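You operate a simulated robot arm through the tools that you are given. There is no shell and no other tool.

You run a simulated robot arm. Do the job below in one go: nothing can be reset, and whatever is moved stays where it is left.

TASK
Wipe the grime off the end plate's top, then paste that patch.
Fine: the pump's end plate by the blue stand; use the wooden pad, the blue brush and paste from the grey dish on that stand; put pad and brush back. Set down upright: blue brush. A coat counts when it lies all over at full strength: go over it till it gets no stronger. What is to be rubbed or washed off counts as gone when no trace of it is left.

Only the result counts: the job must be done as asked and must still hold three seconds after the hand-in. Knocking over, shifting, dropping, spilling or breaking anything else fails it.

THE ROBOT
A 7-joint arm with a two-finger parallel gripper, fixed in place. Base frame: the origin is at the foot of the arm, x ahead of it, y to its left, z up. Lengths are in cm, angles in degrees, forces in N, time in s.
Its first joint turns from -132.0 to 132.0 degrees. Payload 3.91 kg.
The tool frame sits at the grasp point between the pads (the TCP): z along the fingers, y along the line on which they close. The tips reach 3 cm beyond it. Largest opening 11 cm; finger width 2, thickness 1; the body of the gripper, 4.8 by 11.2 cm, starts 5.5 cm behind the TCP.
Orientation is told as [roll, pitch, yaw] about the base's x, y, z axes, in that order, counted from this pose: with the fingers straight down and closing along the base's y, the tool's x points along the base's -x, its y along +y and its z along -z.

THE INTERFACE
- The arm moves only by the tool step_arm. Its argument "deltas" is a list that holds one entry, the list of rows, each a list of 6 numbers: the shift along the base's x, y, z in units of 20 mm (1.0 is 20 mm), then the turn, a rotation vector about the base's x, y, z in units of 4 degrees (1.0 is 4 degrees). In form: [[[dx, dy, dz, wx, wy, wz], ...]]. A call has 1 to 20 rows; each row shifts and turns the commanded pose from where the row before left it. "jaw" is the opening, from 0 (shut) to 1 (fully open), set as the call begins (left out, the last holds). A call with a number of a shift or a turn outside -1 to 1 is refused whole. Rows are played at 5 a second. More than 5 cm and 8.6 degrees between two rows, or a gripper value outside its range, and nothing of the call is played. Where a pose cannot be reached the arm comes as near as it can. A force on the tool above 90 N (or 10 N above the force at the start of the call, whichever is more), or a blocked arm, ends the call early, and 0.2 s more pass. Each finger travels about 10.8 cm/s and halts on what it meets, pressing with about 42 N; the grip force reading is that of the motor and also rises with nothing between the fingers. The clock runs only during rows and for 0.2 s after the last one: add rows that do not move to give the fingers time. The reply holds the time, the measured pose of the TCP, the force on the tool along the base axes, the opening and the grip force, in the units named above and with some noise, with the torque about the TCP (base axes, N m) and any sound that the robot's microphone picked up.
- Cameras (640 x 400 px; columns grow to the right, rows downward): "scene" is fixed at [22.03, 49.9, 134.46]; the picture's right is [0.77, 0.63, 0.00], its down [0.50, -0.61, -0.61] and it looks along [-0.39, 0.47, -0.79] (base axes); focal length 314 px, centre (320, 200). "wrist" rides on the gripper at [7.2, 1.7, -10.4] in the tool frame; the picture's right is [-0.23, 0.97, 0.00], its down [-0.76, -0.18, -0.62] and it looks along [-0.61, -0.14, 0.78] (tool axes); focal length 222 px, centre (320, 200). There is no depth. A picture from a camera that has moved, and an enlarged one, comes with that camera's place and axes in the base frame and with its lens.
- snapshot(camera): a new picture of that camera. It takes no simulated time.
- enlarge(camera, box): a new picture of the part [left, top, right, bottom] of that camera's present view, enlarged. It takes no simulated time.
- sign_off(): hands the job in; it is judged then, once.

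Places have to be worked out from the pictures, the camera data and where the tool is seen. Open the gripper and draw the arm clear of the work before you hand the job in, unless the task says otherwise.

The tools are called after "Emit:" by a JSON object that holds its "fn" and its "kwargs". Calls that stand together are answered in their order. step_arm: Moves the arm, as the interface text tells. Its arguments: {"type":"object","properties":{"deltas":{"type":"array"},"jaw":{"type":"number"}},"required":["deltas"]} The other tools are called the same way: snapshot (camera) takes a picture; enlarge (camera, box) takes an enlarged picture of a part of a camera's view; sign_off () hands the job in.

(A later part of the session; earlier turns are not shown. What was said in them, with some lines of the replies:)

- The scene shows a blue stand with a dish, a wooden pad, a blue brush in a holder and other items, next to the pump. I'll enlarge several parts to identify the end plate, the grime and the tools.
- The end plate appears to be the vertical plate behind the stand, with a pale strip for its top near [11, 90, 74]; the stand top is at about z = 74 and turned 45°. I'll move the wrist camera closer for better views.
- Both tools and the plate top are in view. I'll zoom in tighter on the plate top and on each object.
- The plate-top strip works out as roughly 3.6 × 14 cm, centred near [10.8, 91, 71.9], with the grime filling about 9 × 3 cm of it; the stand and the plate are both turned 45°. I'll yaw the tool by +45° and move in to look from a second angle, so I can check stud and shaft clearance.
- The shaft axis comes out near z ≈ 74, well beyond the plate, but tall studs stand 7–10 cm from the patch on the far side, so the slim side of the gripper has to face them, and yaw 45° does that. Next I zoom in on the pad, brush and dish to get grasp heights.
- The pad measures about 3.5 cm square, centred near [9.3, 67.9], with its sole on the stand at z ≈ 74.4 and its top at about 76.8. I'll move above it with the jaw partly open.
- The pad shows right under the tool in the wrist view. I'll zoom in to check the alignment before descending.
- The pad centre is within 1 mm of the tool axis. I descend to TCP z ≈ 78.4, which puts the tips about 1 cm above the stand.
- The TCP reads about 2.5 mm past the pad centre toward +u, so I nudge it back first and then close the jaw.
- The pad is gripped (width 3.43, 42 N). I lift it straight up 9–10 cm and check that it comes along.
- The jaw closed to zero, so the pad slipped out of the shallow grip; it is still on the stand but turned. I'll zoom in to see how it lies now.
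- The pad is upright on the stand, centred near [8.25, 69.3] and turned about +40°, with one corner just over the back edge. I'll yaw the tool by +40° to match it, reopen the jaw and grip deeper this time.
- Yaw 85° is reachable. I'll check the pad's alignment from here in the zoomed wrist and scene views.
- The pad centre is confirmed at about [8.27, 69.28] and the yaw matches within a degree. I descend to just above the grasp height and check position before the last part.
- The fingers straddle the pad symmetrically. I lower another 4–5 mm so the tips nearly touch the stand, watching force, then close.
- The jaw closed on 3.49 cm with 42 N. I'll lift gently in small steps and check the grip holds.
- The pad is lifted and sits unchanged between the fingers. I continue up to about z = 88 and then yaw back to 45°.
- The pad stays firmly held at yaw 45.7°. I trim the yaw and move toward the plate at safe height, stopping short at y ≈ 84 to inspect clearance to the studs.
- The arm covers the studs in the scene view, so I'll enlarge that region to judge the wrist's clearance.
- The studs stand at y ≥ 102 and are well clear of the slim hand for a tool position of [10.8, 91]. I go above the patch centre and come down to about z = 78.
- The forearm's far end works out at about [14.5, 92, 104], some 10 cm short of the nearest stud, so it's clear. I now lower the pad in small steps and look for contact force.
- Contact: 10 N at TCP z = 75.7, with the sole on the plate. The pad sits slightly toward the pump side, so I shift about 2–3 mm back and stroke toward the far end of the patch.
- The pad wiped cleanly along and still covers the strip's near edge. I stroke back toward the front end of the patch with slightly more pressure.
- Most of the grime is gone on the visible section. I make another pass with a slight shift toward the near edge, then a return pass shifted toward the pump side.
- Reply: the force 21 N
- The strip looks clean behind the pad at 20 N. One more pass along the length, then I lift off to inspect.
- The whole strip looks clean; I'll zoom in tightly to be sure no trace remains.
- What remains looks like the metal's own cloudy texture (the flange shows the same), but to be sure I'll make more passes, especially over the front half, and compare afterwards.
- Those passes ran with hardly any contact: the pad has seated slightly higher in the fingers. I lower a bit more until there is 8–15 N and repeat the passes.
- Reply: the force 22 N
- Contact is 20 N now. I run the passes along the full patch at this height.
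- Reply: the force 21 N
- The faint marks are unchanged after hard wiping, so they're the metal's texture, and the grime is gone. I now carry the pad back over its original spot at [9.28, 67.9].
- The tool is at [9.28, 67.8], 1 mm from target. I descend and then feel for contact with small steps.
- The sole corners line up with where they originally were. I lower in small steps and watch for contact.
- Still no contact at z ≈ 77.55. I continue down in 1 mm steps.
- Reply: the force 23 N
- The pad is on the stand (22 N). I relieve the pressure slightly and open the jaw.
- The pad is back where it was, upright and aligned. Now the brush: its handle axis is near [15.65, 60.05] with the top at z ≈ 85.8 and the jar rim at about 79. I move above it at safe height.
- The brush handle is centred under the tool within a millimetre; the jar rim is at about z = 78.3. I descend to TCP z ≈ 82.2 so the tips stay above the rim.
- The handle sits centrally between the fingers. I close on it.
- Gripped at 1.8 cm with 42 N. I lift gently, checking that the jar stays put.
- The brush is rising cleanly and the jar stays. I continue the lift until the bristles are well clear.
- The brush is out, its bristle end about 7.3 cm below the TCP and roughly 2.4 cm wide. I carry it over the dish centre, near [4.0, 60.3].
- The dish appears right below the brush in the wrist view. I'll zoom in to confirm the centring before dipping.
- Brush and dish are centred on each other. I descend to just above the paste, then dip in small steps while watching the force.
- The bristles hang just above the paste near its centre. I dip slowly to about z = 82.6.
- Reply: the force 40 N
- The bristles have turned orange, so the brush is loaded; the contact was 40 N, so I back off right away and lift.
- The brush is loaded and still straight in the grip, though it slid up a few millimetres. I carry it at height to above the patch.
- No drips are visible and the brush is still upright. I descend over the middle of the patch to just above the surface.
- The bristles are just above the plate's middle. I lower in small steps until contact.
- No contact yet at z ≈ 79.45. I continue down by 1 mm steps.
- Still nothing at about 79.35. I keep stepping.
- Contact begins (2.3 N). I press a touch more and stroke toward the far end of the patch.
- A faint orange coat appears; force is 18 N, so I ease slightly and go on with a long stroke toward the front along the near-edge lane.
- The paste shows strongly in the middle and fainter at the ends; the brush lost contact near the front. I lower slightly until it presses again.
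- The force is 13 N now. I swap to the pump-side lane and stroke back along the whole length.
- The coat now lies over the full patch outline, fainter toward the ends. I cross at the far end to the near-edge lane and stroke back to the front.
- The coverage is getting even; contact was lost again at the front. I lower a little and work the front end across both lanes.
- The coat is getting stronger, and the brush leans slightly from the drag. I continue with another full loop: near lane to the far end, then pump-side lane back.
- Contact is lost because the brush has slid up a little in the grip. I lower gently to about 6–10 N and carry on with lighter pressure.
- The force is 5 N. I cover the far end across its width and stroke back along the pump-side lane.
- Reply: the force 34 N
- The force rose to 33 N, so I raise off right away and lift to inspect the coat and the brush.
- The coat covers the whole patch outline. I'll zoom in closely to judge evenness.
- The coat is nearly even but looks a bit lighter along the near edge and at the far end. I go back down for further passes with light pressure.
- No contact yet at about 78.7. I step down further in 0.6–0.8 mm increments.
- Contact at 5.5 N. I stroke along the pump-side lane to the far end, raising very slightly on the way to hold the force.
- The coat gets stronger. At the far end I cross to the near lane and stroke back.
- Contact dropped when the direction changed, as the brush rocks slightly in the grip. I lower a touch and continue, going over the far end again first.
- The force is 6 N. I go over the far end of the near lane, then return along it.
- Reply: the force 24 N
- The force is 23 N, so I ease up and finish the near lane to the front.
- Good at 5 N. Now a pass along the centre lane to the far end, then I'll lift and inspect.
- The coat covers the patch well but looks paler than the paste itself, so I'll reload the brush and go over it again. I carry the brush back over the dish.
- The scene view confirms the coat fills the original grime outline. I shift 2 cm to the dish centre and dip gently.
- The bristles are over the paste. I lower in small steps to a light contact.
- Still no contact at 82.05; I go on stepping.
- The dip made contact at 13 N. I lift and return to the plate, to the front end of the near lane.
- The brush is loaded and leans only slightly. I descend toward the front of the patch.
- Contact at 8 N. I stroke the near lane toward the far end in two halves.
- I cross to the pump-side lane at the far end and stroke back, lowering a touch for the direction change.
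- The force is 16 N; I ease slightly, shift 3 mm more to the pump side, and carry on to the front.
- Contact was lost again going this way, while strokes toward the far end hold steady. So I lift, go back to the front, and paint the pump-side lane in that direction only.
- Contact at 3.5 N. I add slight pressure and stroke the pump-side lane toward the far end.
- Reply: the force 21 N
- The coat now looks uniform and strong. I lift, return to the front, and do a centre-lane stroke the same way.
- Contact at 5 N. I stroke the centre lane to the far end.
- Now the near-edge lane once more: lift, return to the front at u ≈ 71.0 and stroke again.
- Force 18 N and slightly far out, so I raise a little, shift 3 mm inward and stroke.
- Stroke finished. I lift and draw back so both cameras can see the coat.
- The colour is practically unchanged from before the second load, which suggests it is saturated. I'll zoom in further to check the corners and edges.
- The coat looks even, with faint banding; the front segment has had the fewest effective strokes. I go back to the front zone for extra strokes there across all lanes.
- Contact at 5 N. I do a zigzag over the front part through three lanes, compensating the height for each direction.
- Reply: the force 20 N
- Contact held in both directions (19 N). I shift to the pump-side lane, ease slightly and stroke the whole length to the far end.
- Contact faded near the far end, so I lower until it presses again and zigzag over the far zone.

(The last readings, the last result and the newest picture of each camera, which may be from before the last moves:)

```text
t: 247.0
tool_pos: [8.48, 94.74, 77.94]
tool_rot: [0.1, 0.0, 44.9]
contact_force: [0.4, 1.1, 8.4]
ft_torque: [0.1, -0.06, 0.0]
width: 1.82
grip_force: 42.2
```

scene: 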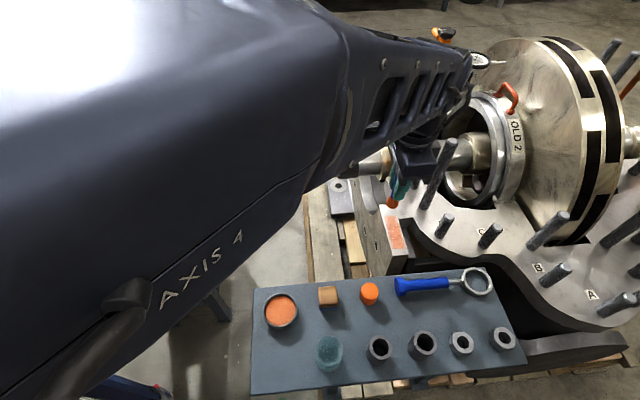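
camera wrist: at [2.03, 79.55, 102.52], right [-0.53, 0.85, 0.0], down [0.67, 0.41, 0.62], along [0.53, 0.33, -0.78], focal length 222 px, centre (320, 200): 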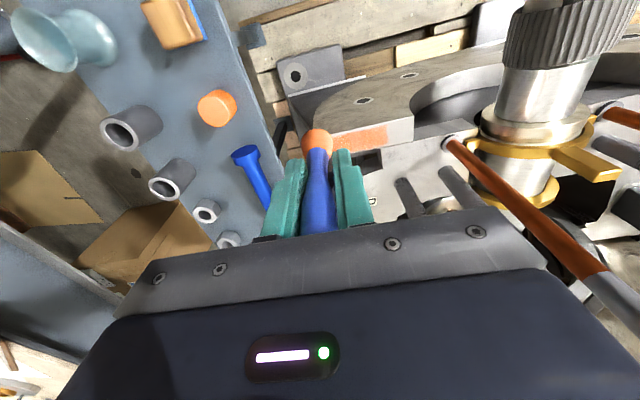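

The force is 8 N. Far-zone zigzag: pump-side lane forward, centre lane back.

Emit:
{"fn": "step_arm", "kwargs": {"deltas": [[[0.15, -0.15, -0.02, 0, 0, 0], [0.15, -0.15, -0.01, 0, 0, 0], [0.15, -0.15, 0, 0, 0, 0], [0.15, -0.15, 0, 0, 0, 0], [0.15, -0.15, 0, 0, 0, 0], [0.15, -0.15, 0, 0, 0, 0], [0.15, -0.15, 0, 0, 0, 0], [0.15, -0.15, 0, 0, 0, 0], [0, 0, 0, 0, 0, 0]]]}}

Emit:
{"fn": "step_arm", "kwargs": {"deltas": [[[-0.11, -0.11, 0, 0, 0, 0], [-0.11, -0.11, 0, 0, 0, 0], [-0.11, -0.11, 0.01, 0, 0, 0], [-0.15, 0.15, 0, 0, 0, 0], [-0.15, 0.15, 0, 0, 0, 0], [-0.15, 0.15, 0, 0, 0, 0], [-0.15, 0.15, 0, 0, 0, 0], [-0.15, 0.15, 0, 0, 0, 0], [-0.15, 0.15, 0, 0, 0, 0], [-0.15, 0.15, 0, 0, 0, 0], [-0.15, 0.15, 0, 0, 0, 0], [0, 0, 0, 0, 0, 0]]]}}

Emit:
{"fn": "enlarge", "kwargs": {"camera": "wrist", "box": [200, 80, 440, 220]}}

```text
t: 249.0
tool_pos: [10.85, 92.26, 77.87]
tool_rot: [0.1, 0.0, 44.9]
contact_force: [-2.8, 2.8, 11.9]
ft_torque: [0.08, 0.11, 0.03]
width: 1.83
grip_force: 41.9
```

```text
t: 251.6
tool_pos: [7.96, 94.02, 77.85]
tool_rot: [0.0, -0.1, 44.9]
contact_force: [-0.1, -1.1, 8.4]
ft_torque: [-0.05, -0.03, 0.0]
width: 1.8
grip_force: 41.9
```

```text
2.67 times, centred on (320, 150) of wrist
camera zoom: at [1.58, 90.07, 88.24], right [-0.53, 0.85, 0.0], down [0.67, 0.41, 0.62], along [0.53, 0.33, -0.78], focal length 592 px, centre (320, 333)
```

zoom: 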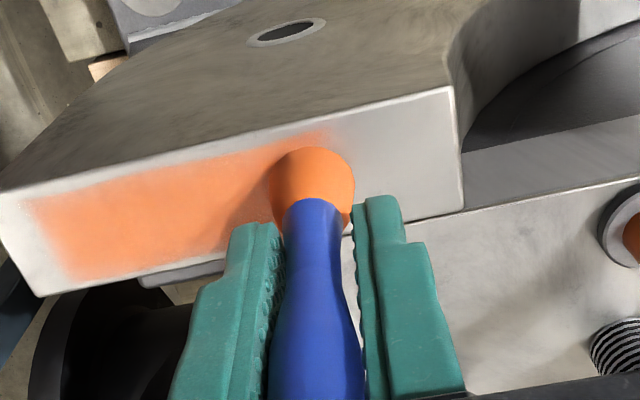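

Contact is good in both directions. Now the near lane: across, then the whole length to the front.

Emit:
{"fn": "step_arm", "kwargs": {"deltas": [[[-0.12, -0.12, 0, 0, 0, 0], [-0.12, -0.12, 0, 0, 0, 0], [-0.12, -0.12, 0, 0, 0, 0], [0.15, -0.15, -0.02, 0, 0, 0], [0.15, -0.15, -0.01, 0, 0, 0], [0.15, -0.15, 0, 0, 0, 0], [0.15, -0.15, 0, 0, 0, 0], [0.15, -0.15, 0, 0, 0, 0], [0.15, -0.15, 0, 0, 0, 0], [0.15, -0.15, 0, 0, 0, 0], [0.15, -0.15, 0, 0, 0, 0], [0, 0, 0, 0, 0, 0]]]}}

Emit:
{"fn": "step_arm", "kwargs": {"deltas": [[[0.15, -0.15, 0, 0, 0, 0], [0.15, -0.15, 0, 0, 0, 0], [0.15, -0.15, 0, 0, 0, 0], [0.15, -0.15, 0, 0, 0, 0], [0.15, -0.15, 0, 0, 0, 0], [0.15, -0.15, 0, 0, 0, 0], [0.15, -0.15, 0, 0, 0, 0], [0.15, -0.15, 0, 0, 0, 0], [0.15, -0.15, 0, 0, 0, 0], [0.15, -0.15, 0, 0, 0, 0], [0.15, -0.15, 0, 0, 0, 0], [0, 0, 0, 0, 0, 0]]]}}

Emit:
{"fn": "enlarge", "kwargs": {"camera": "wrist", "box": [200, 80, 440, 220]}}

```text
t: 254.2
tool_pos: [9.6, 90.88, 77.86]
tool_rot: [0.0, 0.1, 44.9]
contact_force: [-2.2, 0.6, 6.7]
ft_torque: [0.02, 0.07, 0.02]
width: 1.82
grip_force: 42.1
```

```text
t: 256.8
tool_pos: [12.94, 87.55, 77.81]
tool_rot: [0.0, 0.2, 44.9]
contact_force: [-1.5, 1.0, 5.7]
ft_torque: [0.03, 0.04, 0.04]
width: 1.79
grip_force: 42.1
```

```text
2.67 times, centred on (320, 150) of wrist
camera zoom: at [6.62, 83.62, 88.18], right [-0.53, 0.85, 0.0], down [0.67, 0.41, 0.62], along [0.53, 0.33, -0.78], focal length 592 px, centre (320, 333)
```

zoom: 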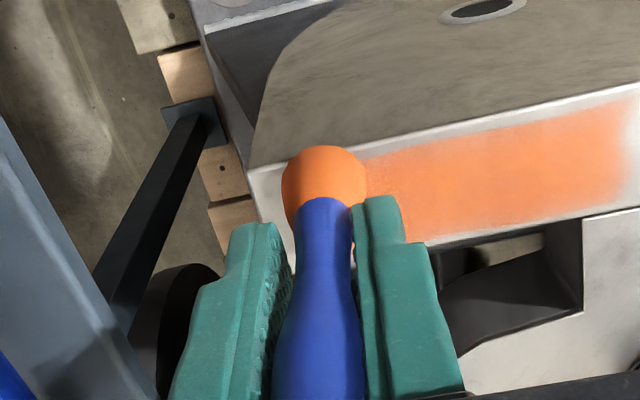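

Contact stayed even. One last centre-lane stroke to the far end, then I'll compare views.

Emit:
{"fn": "step_arm", "kwargs": {"deltas": [[[0.11, 0.11, 0, 0, 0, 0], [0.11, 0.11, 0, 0, 0, 0], [0.11, 0.11, 0, 0, 0, 0], [-0.15, 0.15, 0, 0, 0, 0], [-0.15, 0.15, 0, 0, 0, 0], [-0.15, 0.15, 0, 0, 0, 0], [-0.15, 0.15, 0, 0, 0, 0], [-0.15, 0.15, 0, 0, 0, 0], [-0.15, 0.15, 0, 0, 0, 0], [-0.15, 0.15, 0, 0, 0, 0], [-0.15, 0.15, 0, 0, 0, 0], [-0.15, 0.15, 0, 0, 0, 0], [-0.15, 0.15, 0, 0, 0, 0], [0, 0, 0, 0, 0, 0]]]}}

Emit:
{"fn": "step_arm", "kwargs": {"deltas": [[[-0.15, 0.15, 0, 0, 0, 0], [-0.15, 0.15, 0, 0, 0, 0], [-0.15, 0.15, 0, 0, 0, 0], [-0.15, 0.15, 0, 0, 0, 0], [-0.15, 0.15, 0, 0, 0, 0], [-0.15, 0.15, 0, 0, 0, 0], [-0.15, 0.15, 0, 0, 0, 0], [-0.15, 0.15, 0, 0, 0, 0], [-0.15, 0.15, 0, 0, 0, 0], [0, 0, 0, 0, 0, 0]]]}}

Emit:
{"fn": "step_arm", "kwargs": {"deltas": [[[0, 0, 0.3, 0, 0, 0], [0, 0, 0.7, 0, 0, 0], [0, 0, 0.8, 0, 0, 0], [0, -0.3, 0.8, 0, 0, 0], [0.02, -0.7, 0.8, 0, 0, 0], [0.02, -0.9, 0.8, 0, 0, 0], [0.02, -0.9, 0.8, 0, 0, 0], [0.02, -0.9, 0.8, 0, 0, 0], [0.02, -0.9, 0.8, 0, 0, 0], [0.02, -0.7, 0.5, 0, 0, 0], [0, 0, 0, 0, 0, 0]]]}}

Emit:
{"fn": "enlarge", "kwargs": {"camera": "scene", "box": [388, 210, 420, 252]}}

Emit:
{"fn": "enlarge", "kwargs": {"camera": "scene", "box": [370, 190, 430, 270]}}

Emit:
{"fn": "enlarge", "kwargs": {"camera": "wrist", "box": [325, 115, 395, 160]}}

```text
t: 259.8
tool_pos: [10.61, 91.21, 77.71]
tool_rot: [0.0, -0.1, 44.9]
contact_force: [-1.0, -0.4, 0.3]
ft_torque: [-0.02, -0.01, -0.03]
width: 1.78
grip_force: 42.6
```

```text
t: 262.0
tool_pos: [7.89, 93.95, 77.7]
tool_rot: [0.0, -0.1, 44.8]
contact_force: [-0.7, 0.5, 1.3]
ft_torque: [-0.02, 0.04, 0.02]
width: 1.82
grip_force: 42.0
```

```text
t: 264.4
tool_pos: [7.91, 83.45, 91.92]
tool_rot: [0.0, 0.0, 44.9]
contact_force: [0.9, 0.5, -0.1]
ft_torque: [-0.01, 0.01, 0.01]
width: 1.82
grip_force: 42.2
```

```text
9.52 times, centred on (404, 231) of scene
camera zoom: at [22.03, 49.9, 134.46], right [0.77, 0.63, 0.0], down [0.5, -0.61, -0.61], along [-0.39, 0.47, -0.79], focal length 2995 px, centre (-480, -95)
```

zoom: 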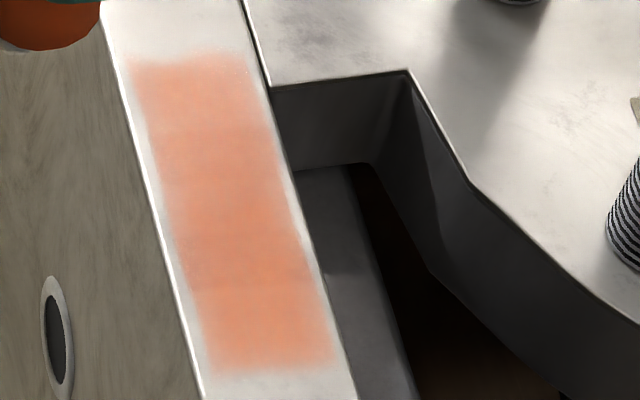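

```text
5.00 times, centred on (400, 230) of scene
camera zoom: at [22.03, 49.9, 134.46], right [0.77, 0.63, 0.0], down [0.5, -0.61, -0.61], along [-0.39, 0.47, -0.79], focal length 1572 px, centre (-80, 50)
```

zoom: 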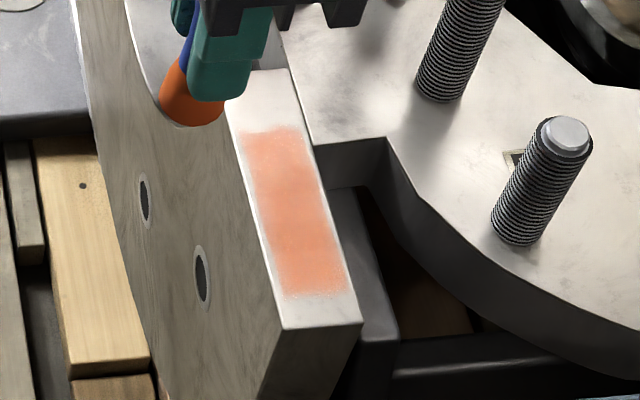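

```text
8.89 times, centred on (360, 138) of wrist
camera zoom: at [1.7, 79.46, 102.34], right [-0.53, 0.85, 0.0], down [0.67, 0.41, 0.62], along [0.53, 0.33, -0.78], focal length 1974 px, centre (-36, 756)
```

zoom: 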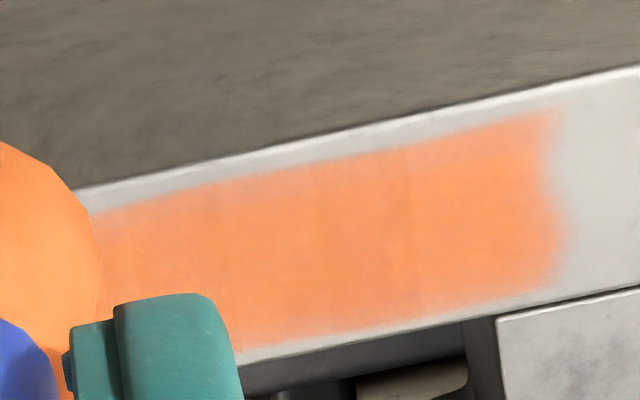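

The close-up is identical to the one before this last round, so the coat no longer gets stronger and it is even. I now bring the brush back above its jar.

Emit:
{"fn": "step_arm", "kwargs": {"deltas": [[[0.29, -0.6, 0, 0, 0, 0], [0.29, -0.9, 0, 0, 0, 0], [0.29, -0.9, 0, 0, 0, 0], [0.29, -0.9, 0, 0, 0, 0], [0.29, -0.9, 0, 0, 0, 0], [0.29, -0.9, 0, 0, 0, 0], [0.29, -0.9, 0, 0, 0, 0], [0.29, -0.9, 0, 0, 0, 0], [0.29, -0.9, 0, 0, 0, 0], [0.29, -0.9, 0, 0, 0, 0], [0.29, -0.9, 0, 0, 0, 0], [0.29, -0.9, 0, 0, 0, 0], [0.29, -0.9, 0, 0, 0, 0], [0, -0.2, 0, 0, 0, 0], [0, 0, 0, 0, 0, 0]]]}}

Emit:
{"fn": "snapshot", "kwargs": {"camera": "wrist"}}

Emit:
{"fn": "enlarge", "kwargs": {"camera": "wrist", "box": [270, 60, 380, 170]}}

Emit:
{"fn": "snapshot", "kwargs": {"camera": "scene"}}

```text
t: 267.6
tool_pos: [15.58, 60.12, 92.09]
tool_rot: [0.0, 0.0, 44.9]
contact_force: [0.9, 0.1, -0.5]
ft_torque: [0.03, 0.04, 0.0]
width: 1.78
grip_force: 41.8
```

```text
taken
camera wrist: at [9.37, 56.21, 102.42], right [-0.53, 0.85, 0.0], down [0.67, 0.41, 0.62], along [0.53, 0.33, -0.78], focal length 222 px, centre (320, 200)
```

wrist: 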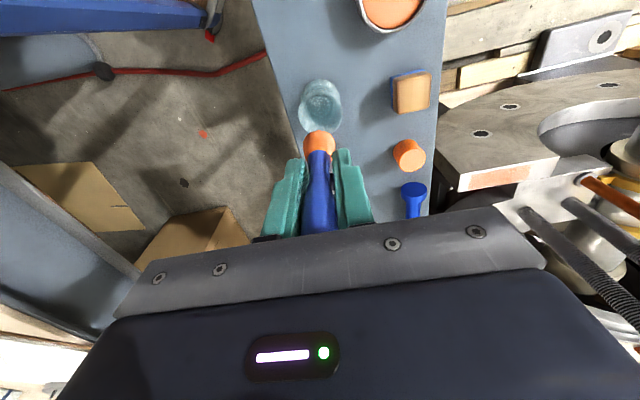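

```text
3.64 times, centred on (325, 115) of wrist
camera zoom: at [9.37, 56.21, 102.42], right [-0.53, 0.85, 0.0], down [0.67, 0.41, 0.62], along [0.53, 0.33, -0.78], focal length 808 px, centre (302, 509)
```

zoom: 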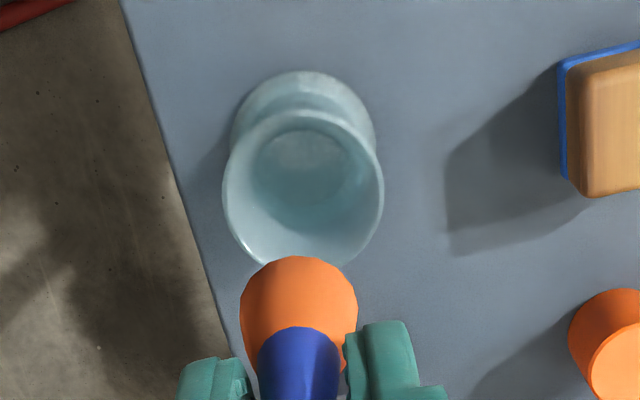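

```text
taken
```

scene: 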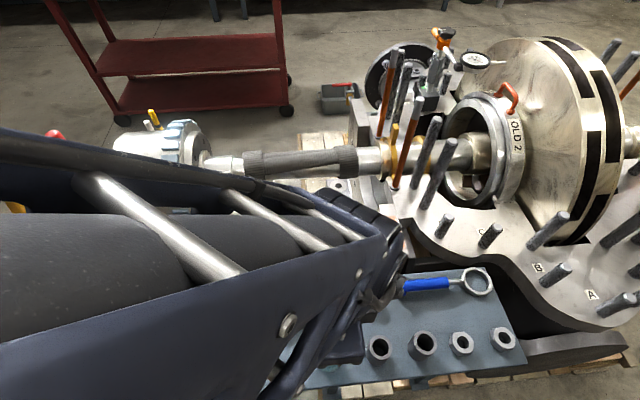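

The brush hangs vertical, and its axis is within 1 mm of the jar centre ([15.55, 60.06], rim at z ≈ 78.8). I descend partway and check alignment before entering the jar.

Emit:
{"fn": "step_arm", "kwargs": {"deltas": [[[0, 0, -0.5, 0, 0, 0], [0, 0, -0.7, 0, 0, 0], [0, 0, -0.7, 0, 0, 0], [0, 0, -0.7, 0, 0, 0], [0, 0, -0.4, 0, 0, 0], [0, 0, 0, 0, 0, 0]]]}}

Emit:
{"fn": "enlarge", "kwargs": {"camera": "wrist", "box": [240, 60, 400, 200]}}

```text
t: 269.0
tool_pos: [15.67, 60.08, 86.0]
tool_rot: [-0.1, 0.0, 45.0]
contact_force: [0.0, 0.8, -0.4]
ft_torque: [0.05, 0.0, 0.0]
width: 1.79
grip_force: 42.2
```

```text
2.86 times, centred on (320, 130) of wrist
camera zoom: at [9.48, 56.15, 96.32], right [-0.53, 0.85, 0.0], down [0.67, 0.41, 0.62], along [0.53, 0.33, -0.78], focal length 635 px, centre (320, 400)
```

zoom: 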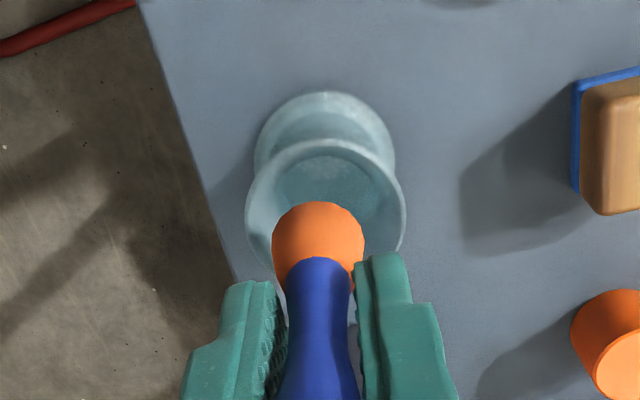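

The jar centre is about 1.5 mm to one side and the drift adds a little, so I shift 2 mm in −x and go on down, bristles into the jar.

Emit:
{"fn": "step_arm", "kwargs": {"deltas": [[[-0.1, 0, 0, 0, 0, 0], [0, 0, -0.4, 0, 0, 0], [0, 0, -0.5, 0, 0, 0], [0, 0, -0.4, 0, 0, 0], [0, 0, 0, 0, 0, 0]]]}}

Emit:
{"fn": "enlarge", "kwargs": {"camera": "wrist", "box": [240, 60, 400, 200]}}

```text
t: 270.2
tool_pos: [15.35, 60.21, 83.33]
tool_rot: [0.1, 0.0, 44.9]
contact_force: [0.1, -1.0, 0.4]
ft_torque: [-0.01, -0.03, 0.0]
width: 1.8
grip_force: 41.5
```

```text
2.86 times, centred on (320, 130) of wrist
camera zoom: at [9.17, 56.19, 93.8], right [-0.53, 0.85, 0.0], down [0.67, 0.41, 0.62], along [0.53, 0.33, -0.78], focal length 635 px, centre (320, 400)
```

zoom: 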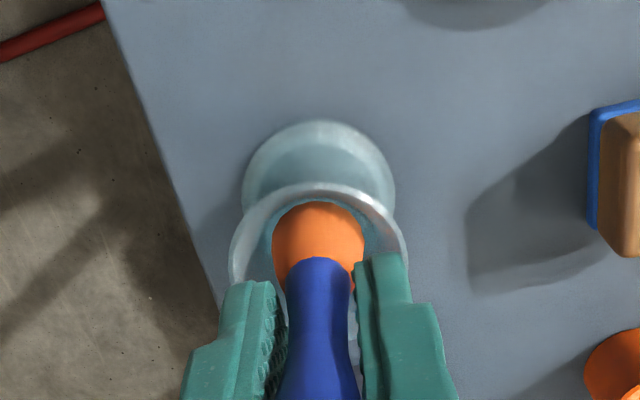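

Aligned inside the rim now. I lower further to TCP ≈ 82.2, with the fingertips just above the rim.

Emit:
{"fn": "step_arm", "kwargs": {"deltas": [[[0, 0, -0.3, 0, 0, 0], [0, 0, -0.2, 0, 0, 0], [0, 0, -0.06, 0, 0, 0], [0, 0, 0, 0, 0, 0]]]}}

Emit:
{"fn": "enlarge", "kwargs": {"camera": "wrist", "box": [240, 60, 400, 200]}}

```text
t: 271.2
tool_pos: [15.35, 60.2, 82.15]
tool_rot: [0.0, -0.1, 45.0]
contact_force: [-0.1, -0.3, -0.9]
ft_torque: [-0.01, -0.04, -0.04]
width: 1.81
grip_force: 42.3
```

```text
2.86 times, centred on (320, 130) of wrist
camera zoom: at [9.09, 56.24, 92.68], right [-0.53, 0.85, 0.0], down [0.67, 0.41, 0.62], along [0.53, 0.33, -0.78], focal length 635 px, centre (320, 400)
```

zoom: 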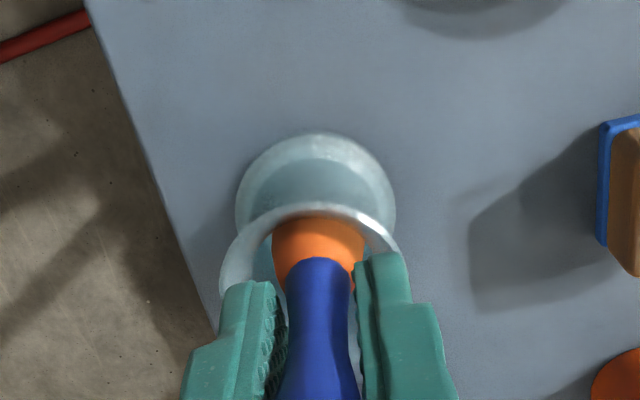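

No contact yet. I lower in 1–2 mm steps to reduce the remaining drop, watching for the fingertips meeting the rim.

Emit:
{"fn": "step_arm", "kwargs": {"deltas": [[[0.02, -0.02, -0.1, 0, 0, 0], [0, 0, 0, 0, 0, 0]]]}}

Emit:
{"fn": "step_arm", "kwargs": {"deltas": [[[0, 0, -0.08, 0, 0, 0], [0, 0, 0, 0, 0, 0]]]}}

```text
t: 271.8
tool_pos: [15.39, 60.12, 82.11]
tool_rot: [0.1, 0.0, 44.8]
contact_force: [0.3, -0.9, 9.4]
ft_torque: [-0.06, -0.08, -0.01]
width: 1.75
grip_force: 42.0
```

```text
t: 272.4
tool_pos: [15.38, 60.22, 82.04]
tool_rot: [0.2, -0.1, 44.8]
contact_force: [-0.6, -10.0, 55.5]
ft_torque: [-0.35, 0.0, 0.08]
width: 1.8
grip_force: 42.2
```

Force jumped to 55 N, so the fingertips are touching the jar rim. I back off at once by 3 mm.

Emit:
{"fn": "step_arm", "kwargs": {"deltas": [[[0, 0, 0.15, 0, 0, 0], [0, 0, 0, 0, 0, 0]]]}}

Emit:
{"fn": "snapshot", "kwargs": {"camera": "wrist"}}

Emit:
{"fn": "enlarge", "kwargs": {"camera": "wrist", "box": [240, 60, 400, 200]}}

```text
t: 273.0
tool_pos: [15.47, 60.17, 82.11]
tool_rot: [0.0, 0.0, 45.0]
contact_force: [-4.5, 16.8, 15.4]
ft_torque: [0.25, -0.17, 0.2]
width: 1.78
grip_force: 42.5
```

```text
taken
camera wrist: at [9.14, 56.16, 92.54], right [-0.53, 0.85, 0.0], down [0.67, 0.41, 0.62], along [0.53, 0.33, -0.78], focal length 222 px, centre (320, 200)
```

wrist: 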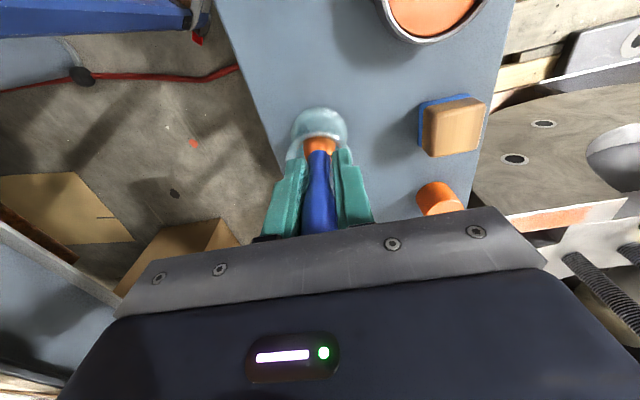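

```text
2.86 times, centred on (320, 130) of wrist
camera zoom: at [9.14, 56.16, 92.54], right [-0.53, 0.85, 0.0], down [0.67, 0.41, 0.62], along [0.53, 0.33, -0.78], focal length 635 px, centre (320, 400)
```

zoom: 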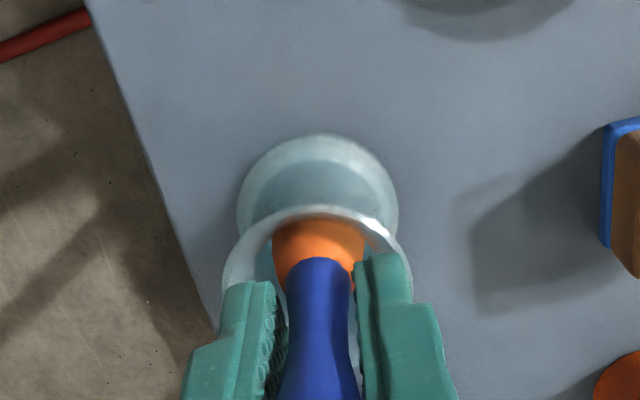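

Some lateral force remains, so a fingertip still touches the rim. I raise a bit more and re-read.

Emit:
{"fn": "step_arm", "kwargs": {"deltas": [[[0, 0, 0.1, 0, 0, 0], [0, 0, 0, 0, 0, 0], [0, 0, 0, 0, 0, 0]]]}}

Emit:
{"fn": "enlarge", "kwargs": {"camera": "wrist", "box": [240, 60, 400, 200]}}

```text
t: 273.8
tool_pos: [15.43, 59.94, 82.31]
tool_rot: [0.0, 0.1, 44.8]
contact_force: [1.4, 0.0, -0.5]
ft_torque: [0.0, -0.13, -0.02]
width: 1.79
grip_force: 41.4
```

```text
2.86 times, centred on (320, 130) of wrist
camera zoom: at [9.15, 56.1, 92.76], right [-0.53, 0.85, 0.0], down [0.67, 0.41, 0.62], along [0.53, 0.33, -0.78], focal length 635 px, centre (320, 400)
```

zoom: 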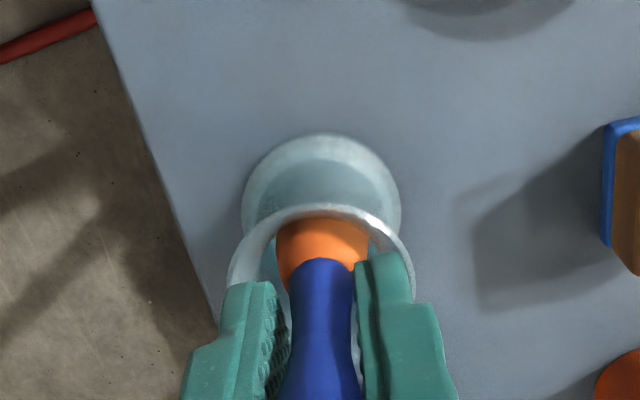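

Forces are back to zero, the jar hasn't moved, and the brush is inside it with the fingertips just above the rim. I release gently with a very small opening so the brush slides down between the fingers.

Emit:
{"fn": "step_arm", "kwargs": {"deltas": [[[0, 0, 0, 0, 0, 0], [0, 0, 0, 0, 0, 0]]], "jaw": 0.166}}

Emit:
{"fn": "enlarge", "kwargs": {"camera": "wrist", "box": [240, 60, 400, 200]}}

```text
t: 274.4
tool_pos: [15.38, 59.97, 82.36]
tool_rot: [0.0, -0.1, 44.9]
contact_force: [-0.2, -0.1, 0.4]
ft_torque: [0.02, -0.03, -0.02]
width: 1.91
grip_force: 1.5
```

```text
2.86 times, centred on (320, 130) of wrist
camera zoom: at [9.14, 56.12, 92.79], right [-0.53, 0.85, 0.0], down [0.67, 0.41, 0.62], along [0.53, 0.33, -0.78], focal length 635 px, centre (320, 400)
```

zoom: 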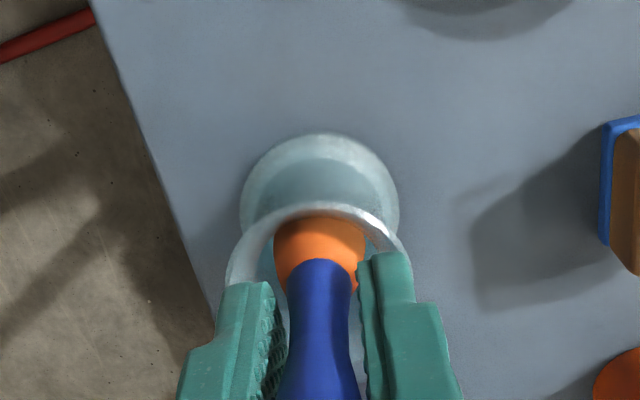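

The jaw reads 1.91 cm with 1.5 N and the brush hasn't moved visibly. I open a little further.

Emit:
{"fn": "step_arm", "kwargs": {"deltas": [[[0, 0, 0, 0, 0, 0], [0, 0, 0, 0, 0, 0]]], "jaw": 0.185}}

Emit:
{"fn": "enlarge", "kwargs": {"camera": "wrist", "box": [240, 60, 400, 200]}}

```text
t: 275.0
tool_pos: [15.44, 60.01, 82.4]
tool_rot: [-0.1, 0.0, 45.0]
contact_force: [-0.3, -0.8, 0.1]
ft_torque: [-0.01, -0.01, 0.01]
width: 2.06
grip_force: 0.0
```

```text
2.86 times, centred on (320, 130) of wrist
camera zoom: at [9.14, 56.13, 92.79], right [-0.53, 0.85, 0.0], down [0.67, 0.41, 0.62], along [0.53, 0.33, -0.78], focal length 635 px, centre (320, 400)
```

zoom: 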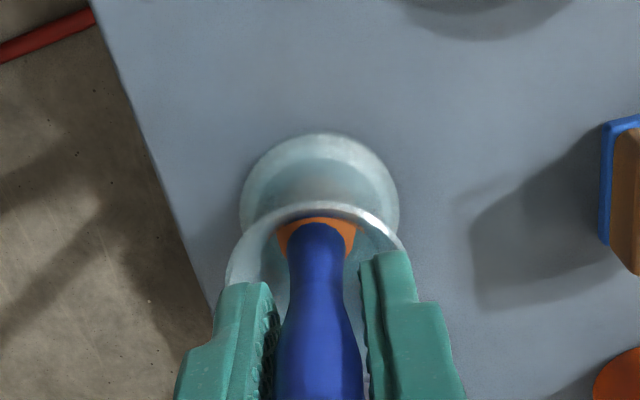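

The brush slid down into the jar and stands upright between the fingers. I open wider, keeping the position, and look before lifting.

Emit:
{"fn": "step_arm", "kwargs": {"deltas": [[[0, 0, 0, 0, 0, 0], [0, 0, 0, 0, 0, 0], [0, 0, 0, 0, 0, 0]]], "jaw": 0.4}}

Emit:
{"fn": "enlarge", "kwargs": {"camera": "wrist", "box": [200, 60, 440, 240]}}

```text
t: 275.8
tool_pos: [15.33, 60.02, 82.41]
tool_rot: [0.0, -0.1, 44.9]
contact_force: [0.5, 0.1, 1.2]
ft_torque: [0.0, -0.01, -0.03]
width: 4.42
grip_force: 0.0
```

```text
2.22 times, centred on (320, 150) of wrist
camera zoom: at [9.14, 56.13, 92.79], right [-0.53, 0.85, 0.0], down [0.67, 0.41, 0.62], along [0.53, 0.33, -0.78], focal length 494 px, centre (320, 311)
```

zoom: 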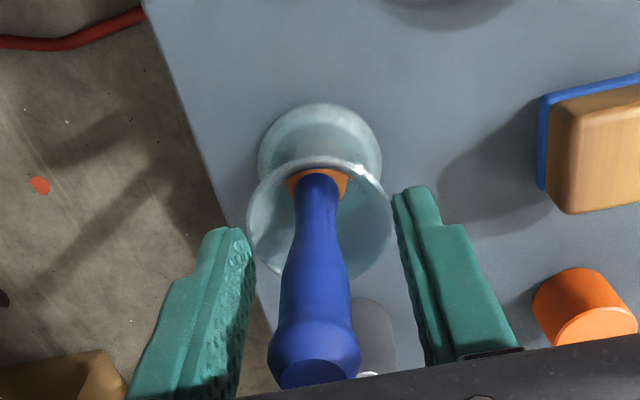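

The brush stands upright in the jar just as at the start. I lift straight up and then retreat clear.

Emit:
{"fn": "step_arm", "kwargs": {"deltas": [[[0, 0, 0.3, 0, 0, 0], [0, 0, 0.7, 0, 0, 0], [0, 0, 0.9, 0, 0, 0], [0, 0, 0.9, 0, 0, 0], [0, 0, 0.9, 0, 0, 0], [0, 0, 0.9, 0, 0, 0], [0, 0, 0.9, 0, 0, 0], [0, 0, 0.9, 0, 0, 0], [0, 0, 0.9, 0, 0, 0], [0, 0, 0, 0, 0, 0]]]}}

Emit:
{"fn": "snapshot", "kwargs": {"camera": "wrist"}}

Emit:
{"fn": "enlarge", "kwargs": {"camera": "wrist", "box": [270, 60, 450, 180]}}

```text
t: 278.0
tool_pos: [15.51, 60.13, 97.04]
tool_rot: [0.1, 0.0, 44.8]
contact_force: [0.0, 0.1, 0.1]
ft_torque: [0.02, 0.0, 0.04]
width: 4.41
grip_force: 0.0
```

```text
taken
camera wrist: at [9.18, 56.18, 107.4], right [-0.53, 0.85, 0.0], down [0.67, 0.41, 0.62], along [0.53, 0.33, -0.78], focal length 222 px, centre (320, 200)
```

wrist: 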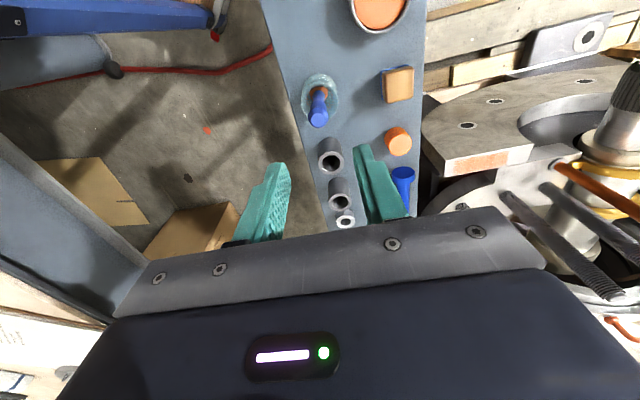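

```text
3.33 times, centred on (360, 120) of wrist
camera zoom: at [9.18, 56.18, 107.4], right [-0.53, 0.85, 0.0], down [0.67, 0.41, 0.62], along [0.53, 0.33, -0.78], focal length 740 px, centre (187, 467)
```

zoom: 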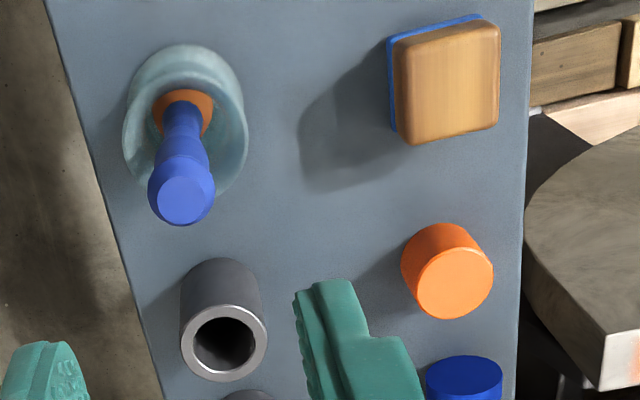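

Brush and pad are both in place. I retreat up and away toward the start pose for a final check with the scene camera.

Emit:
{"fn": "step_arm", "kwargs": {"deltas": [[[0, 0, 0.7, 0, 0, 0], [-0.5, 0, 0.7, 0, 0, 0], [-0.9, 0, 0.7, 0, 0, 0], [-0.9, 0, 0.7, 0, 0, 0], [-0.9, 0, 0.7, 0, 0, 0], [-0.9, 0, 0.7, 0, 0, 0], [-0.9, 0, 0.7, 0, 0, 0], [-0.9, 0, 0.7, 0, 0, 0], [-0.9, 0, 0.5, 0, 0, 0], [-0.9, 0, 0.4, 0, 0, 0], [-0.9, 0, 0, 0, 0, 0], [-0.5, 0, 0, 0, 0, 0], [0, 0, 0, 0, 0, 0]]], "jaw": 1.0}}

Emit:
{"fn": "snapshot", "kwargs": {"camera": "scene"}}

Emit:
{"fn": "enlarge", "kwargs": {"camera": "scene", "box": [240, 250, 540, 400]}}

Emit:
{"fn": "enlarge", "kwargs": {"camera": "scene", "box": [370, 190, 430, 270]}}

Emit:
{"fn": "enlarge", "kwargs": {"camera": "scene", "box": [255, 275, 395, 375]}}

```text
t: 280.8
tool_pos: [-2.72, 60.02, 110.09]
tool_rot: [0.0, 0.0, 44.8]
contact_force: [0.4, -0.8, 0.3]
ft_torque: [-0.01, 0.0, 0.0]
width: 11.03
grip_force: 0.1
```

```text
taken
```

scene: 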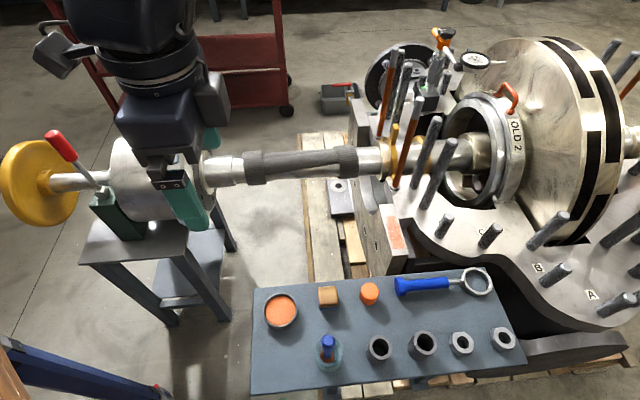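

```text
2.13 times, centred on (390, 325) of scene
camera zoom: at [22.03, 49.9, 134.46], right [0.77, 0.63, 0.0], down [0.5, -0.61, -0.61], along [-0.39, 0.47, -0.79], focal length 671 px, centre (171, -67)
```

zoom: 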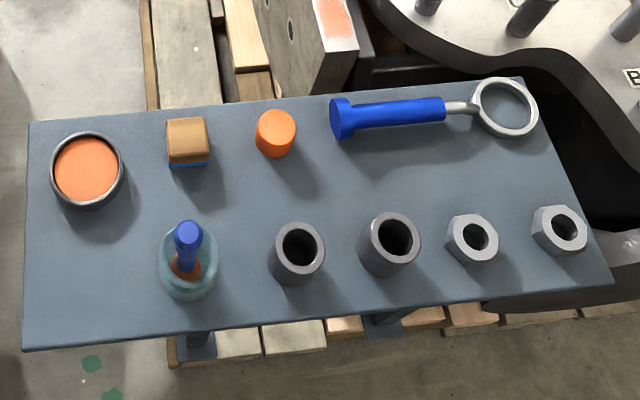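

```text
5.00 times, centred on (400, 230) of scene
camera zoom: at [22.03, 49.9, 134.46], right [0.77, 0.63, 0.0], down [0.5, -0.61, -0.61], along [-0.39, 0.47, -0.79], focal length 1572 px, centre (-80, 50)
```

zoom: 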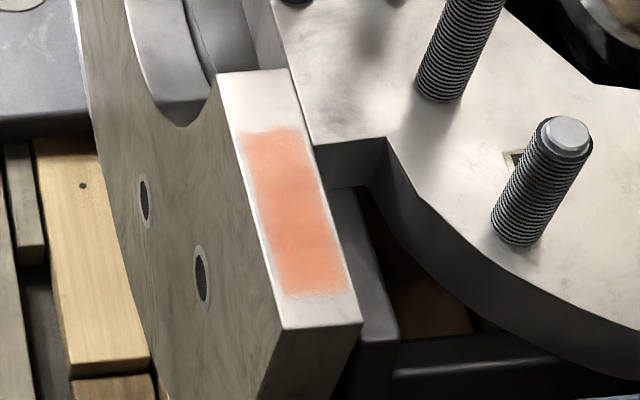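

```text
4.00 times, centred on (325, 325) of scene
camera zoom: at [22.03, 49.9, 134.46], right [0.77, 0.63, 0.0], down [0.5, -0.61, -0.61], along [-0.39, 0.47, -0.79], focal length 1258 px, centre (300, -300)
```

zoom: 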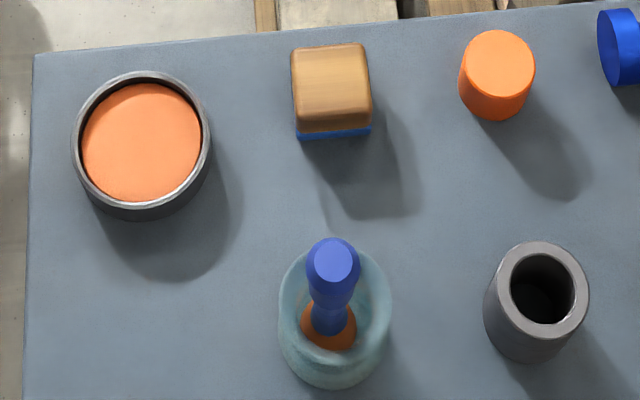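

Everything matches the start: pad, dish and jar are unmoved, the brush is upright in its jar, and the patch carries an even coat that stopped getting stronger. The gripper is open and the arm is clear, so I hand the job in.

Emit:
{"fn": "sign_off", "kwargs": {}}

```text
The job is handed in.
```

I wiped the grime off the top of the end plate and pasted that patch all over, then put the pad and brush back and handed the job in. I don't have the result of the judging.

- **Grime:** The faint marks left on the plate top did not change under further hard wiping. I took them for the metal's own texture and treated the patch as clean.
- **Coat:** I loaded the brush twice and went over the patch until the camera pictures showed no further change. The coat fills the outline of the original grime. I judged full strength from those pictures only.
- **Pad:** It slipped out of the first, shallow grip and stayed upright on the stand, turned about 40°. I re-gripped it, and after wiping set it back on its original spot, aligned as before.
- **Brush:** It slid up in the grip while I was pasting, so on release it dropped about 1.5 cm into its jar. It stands upright there with a very slight lean.
- **Jar:** While I was lowering the brush, the fingertips pressed on the jar rim with about 55 N. I backed off, and the jar shows no shift in the pictures.

Nothing else on the stand or the pump moved in the final pictures. The gripper is open and the arm is clear of the work.
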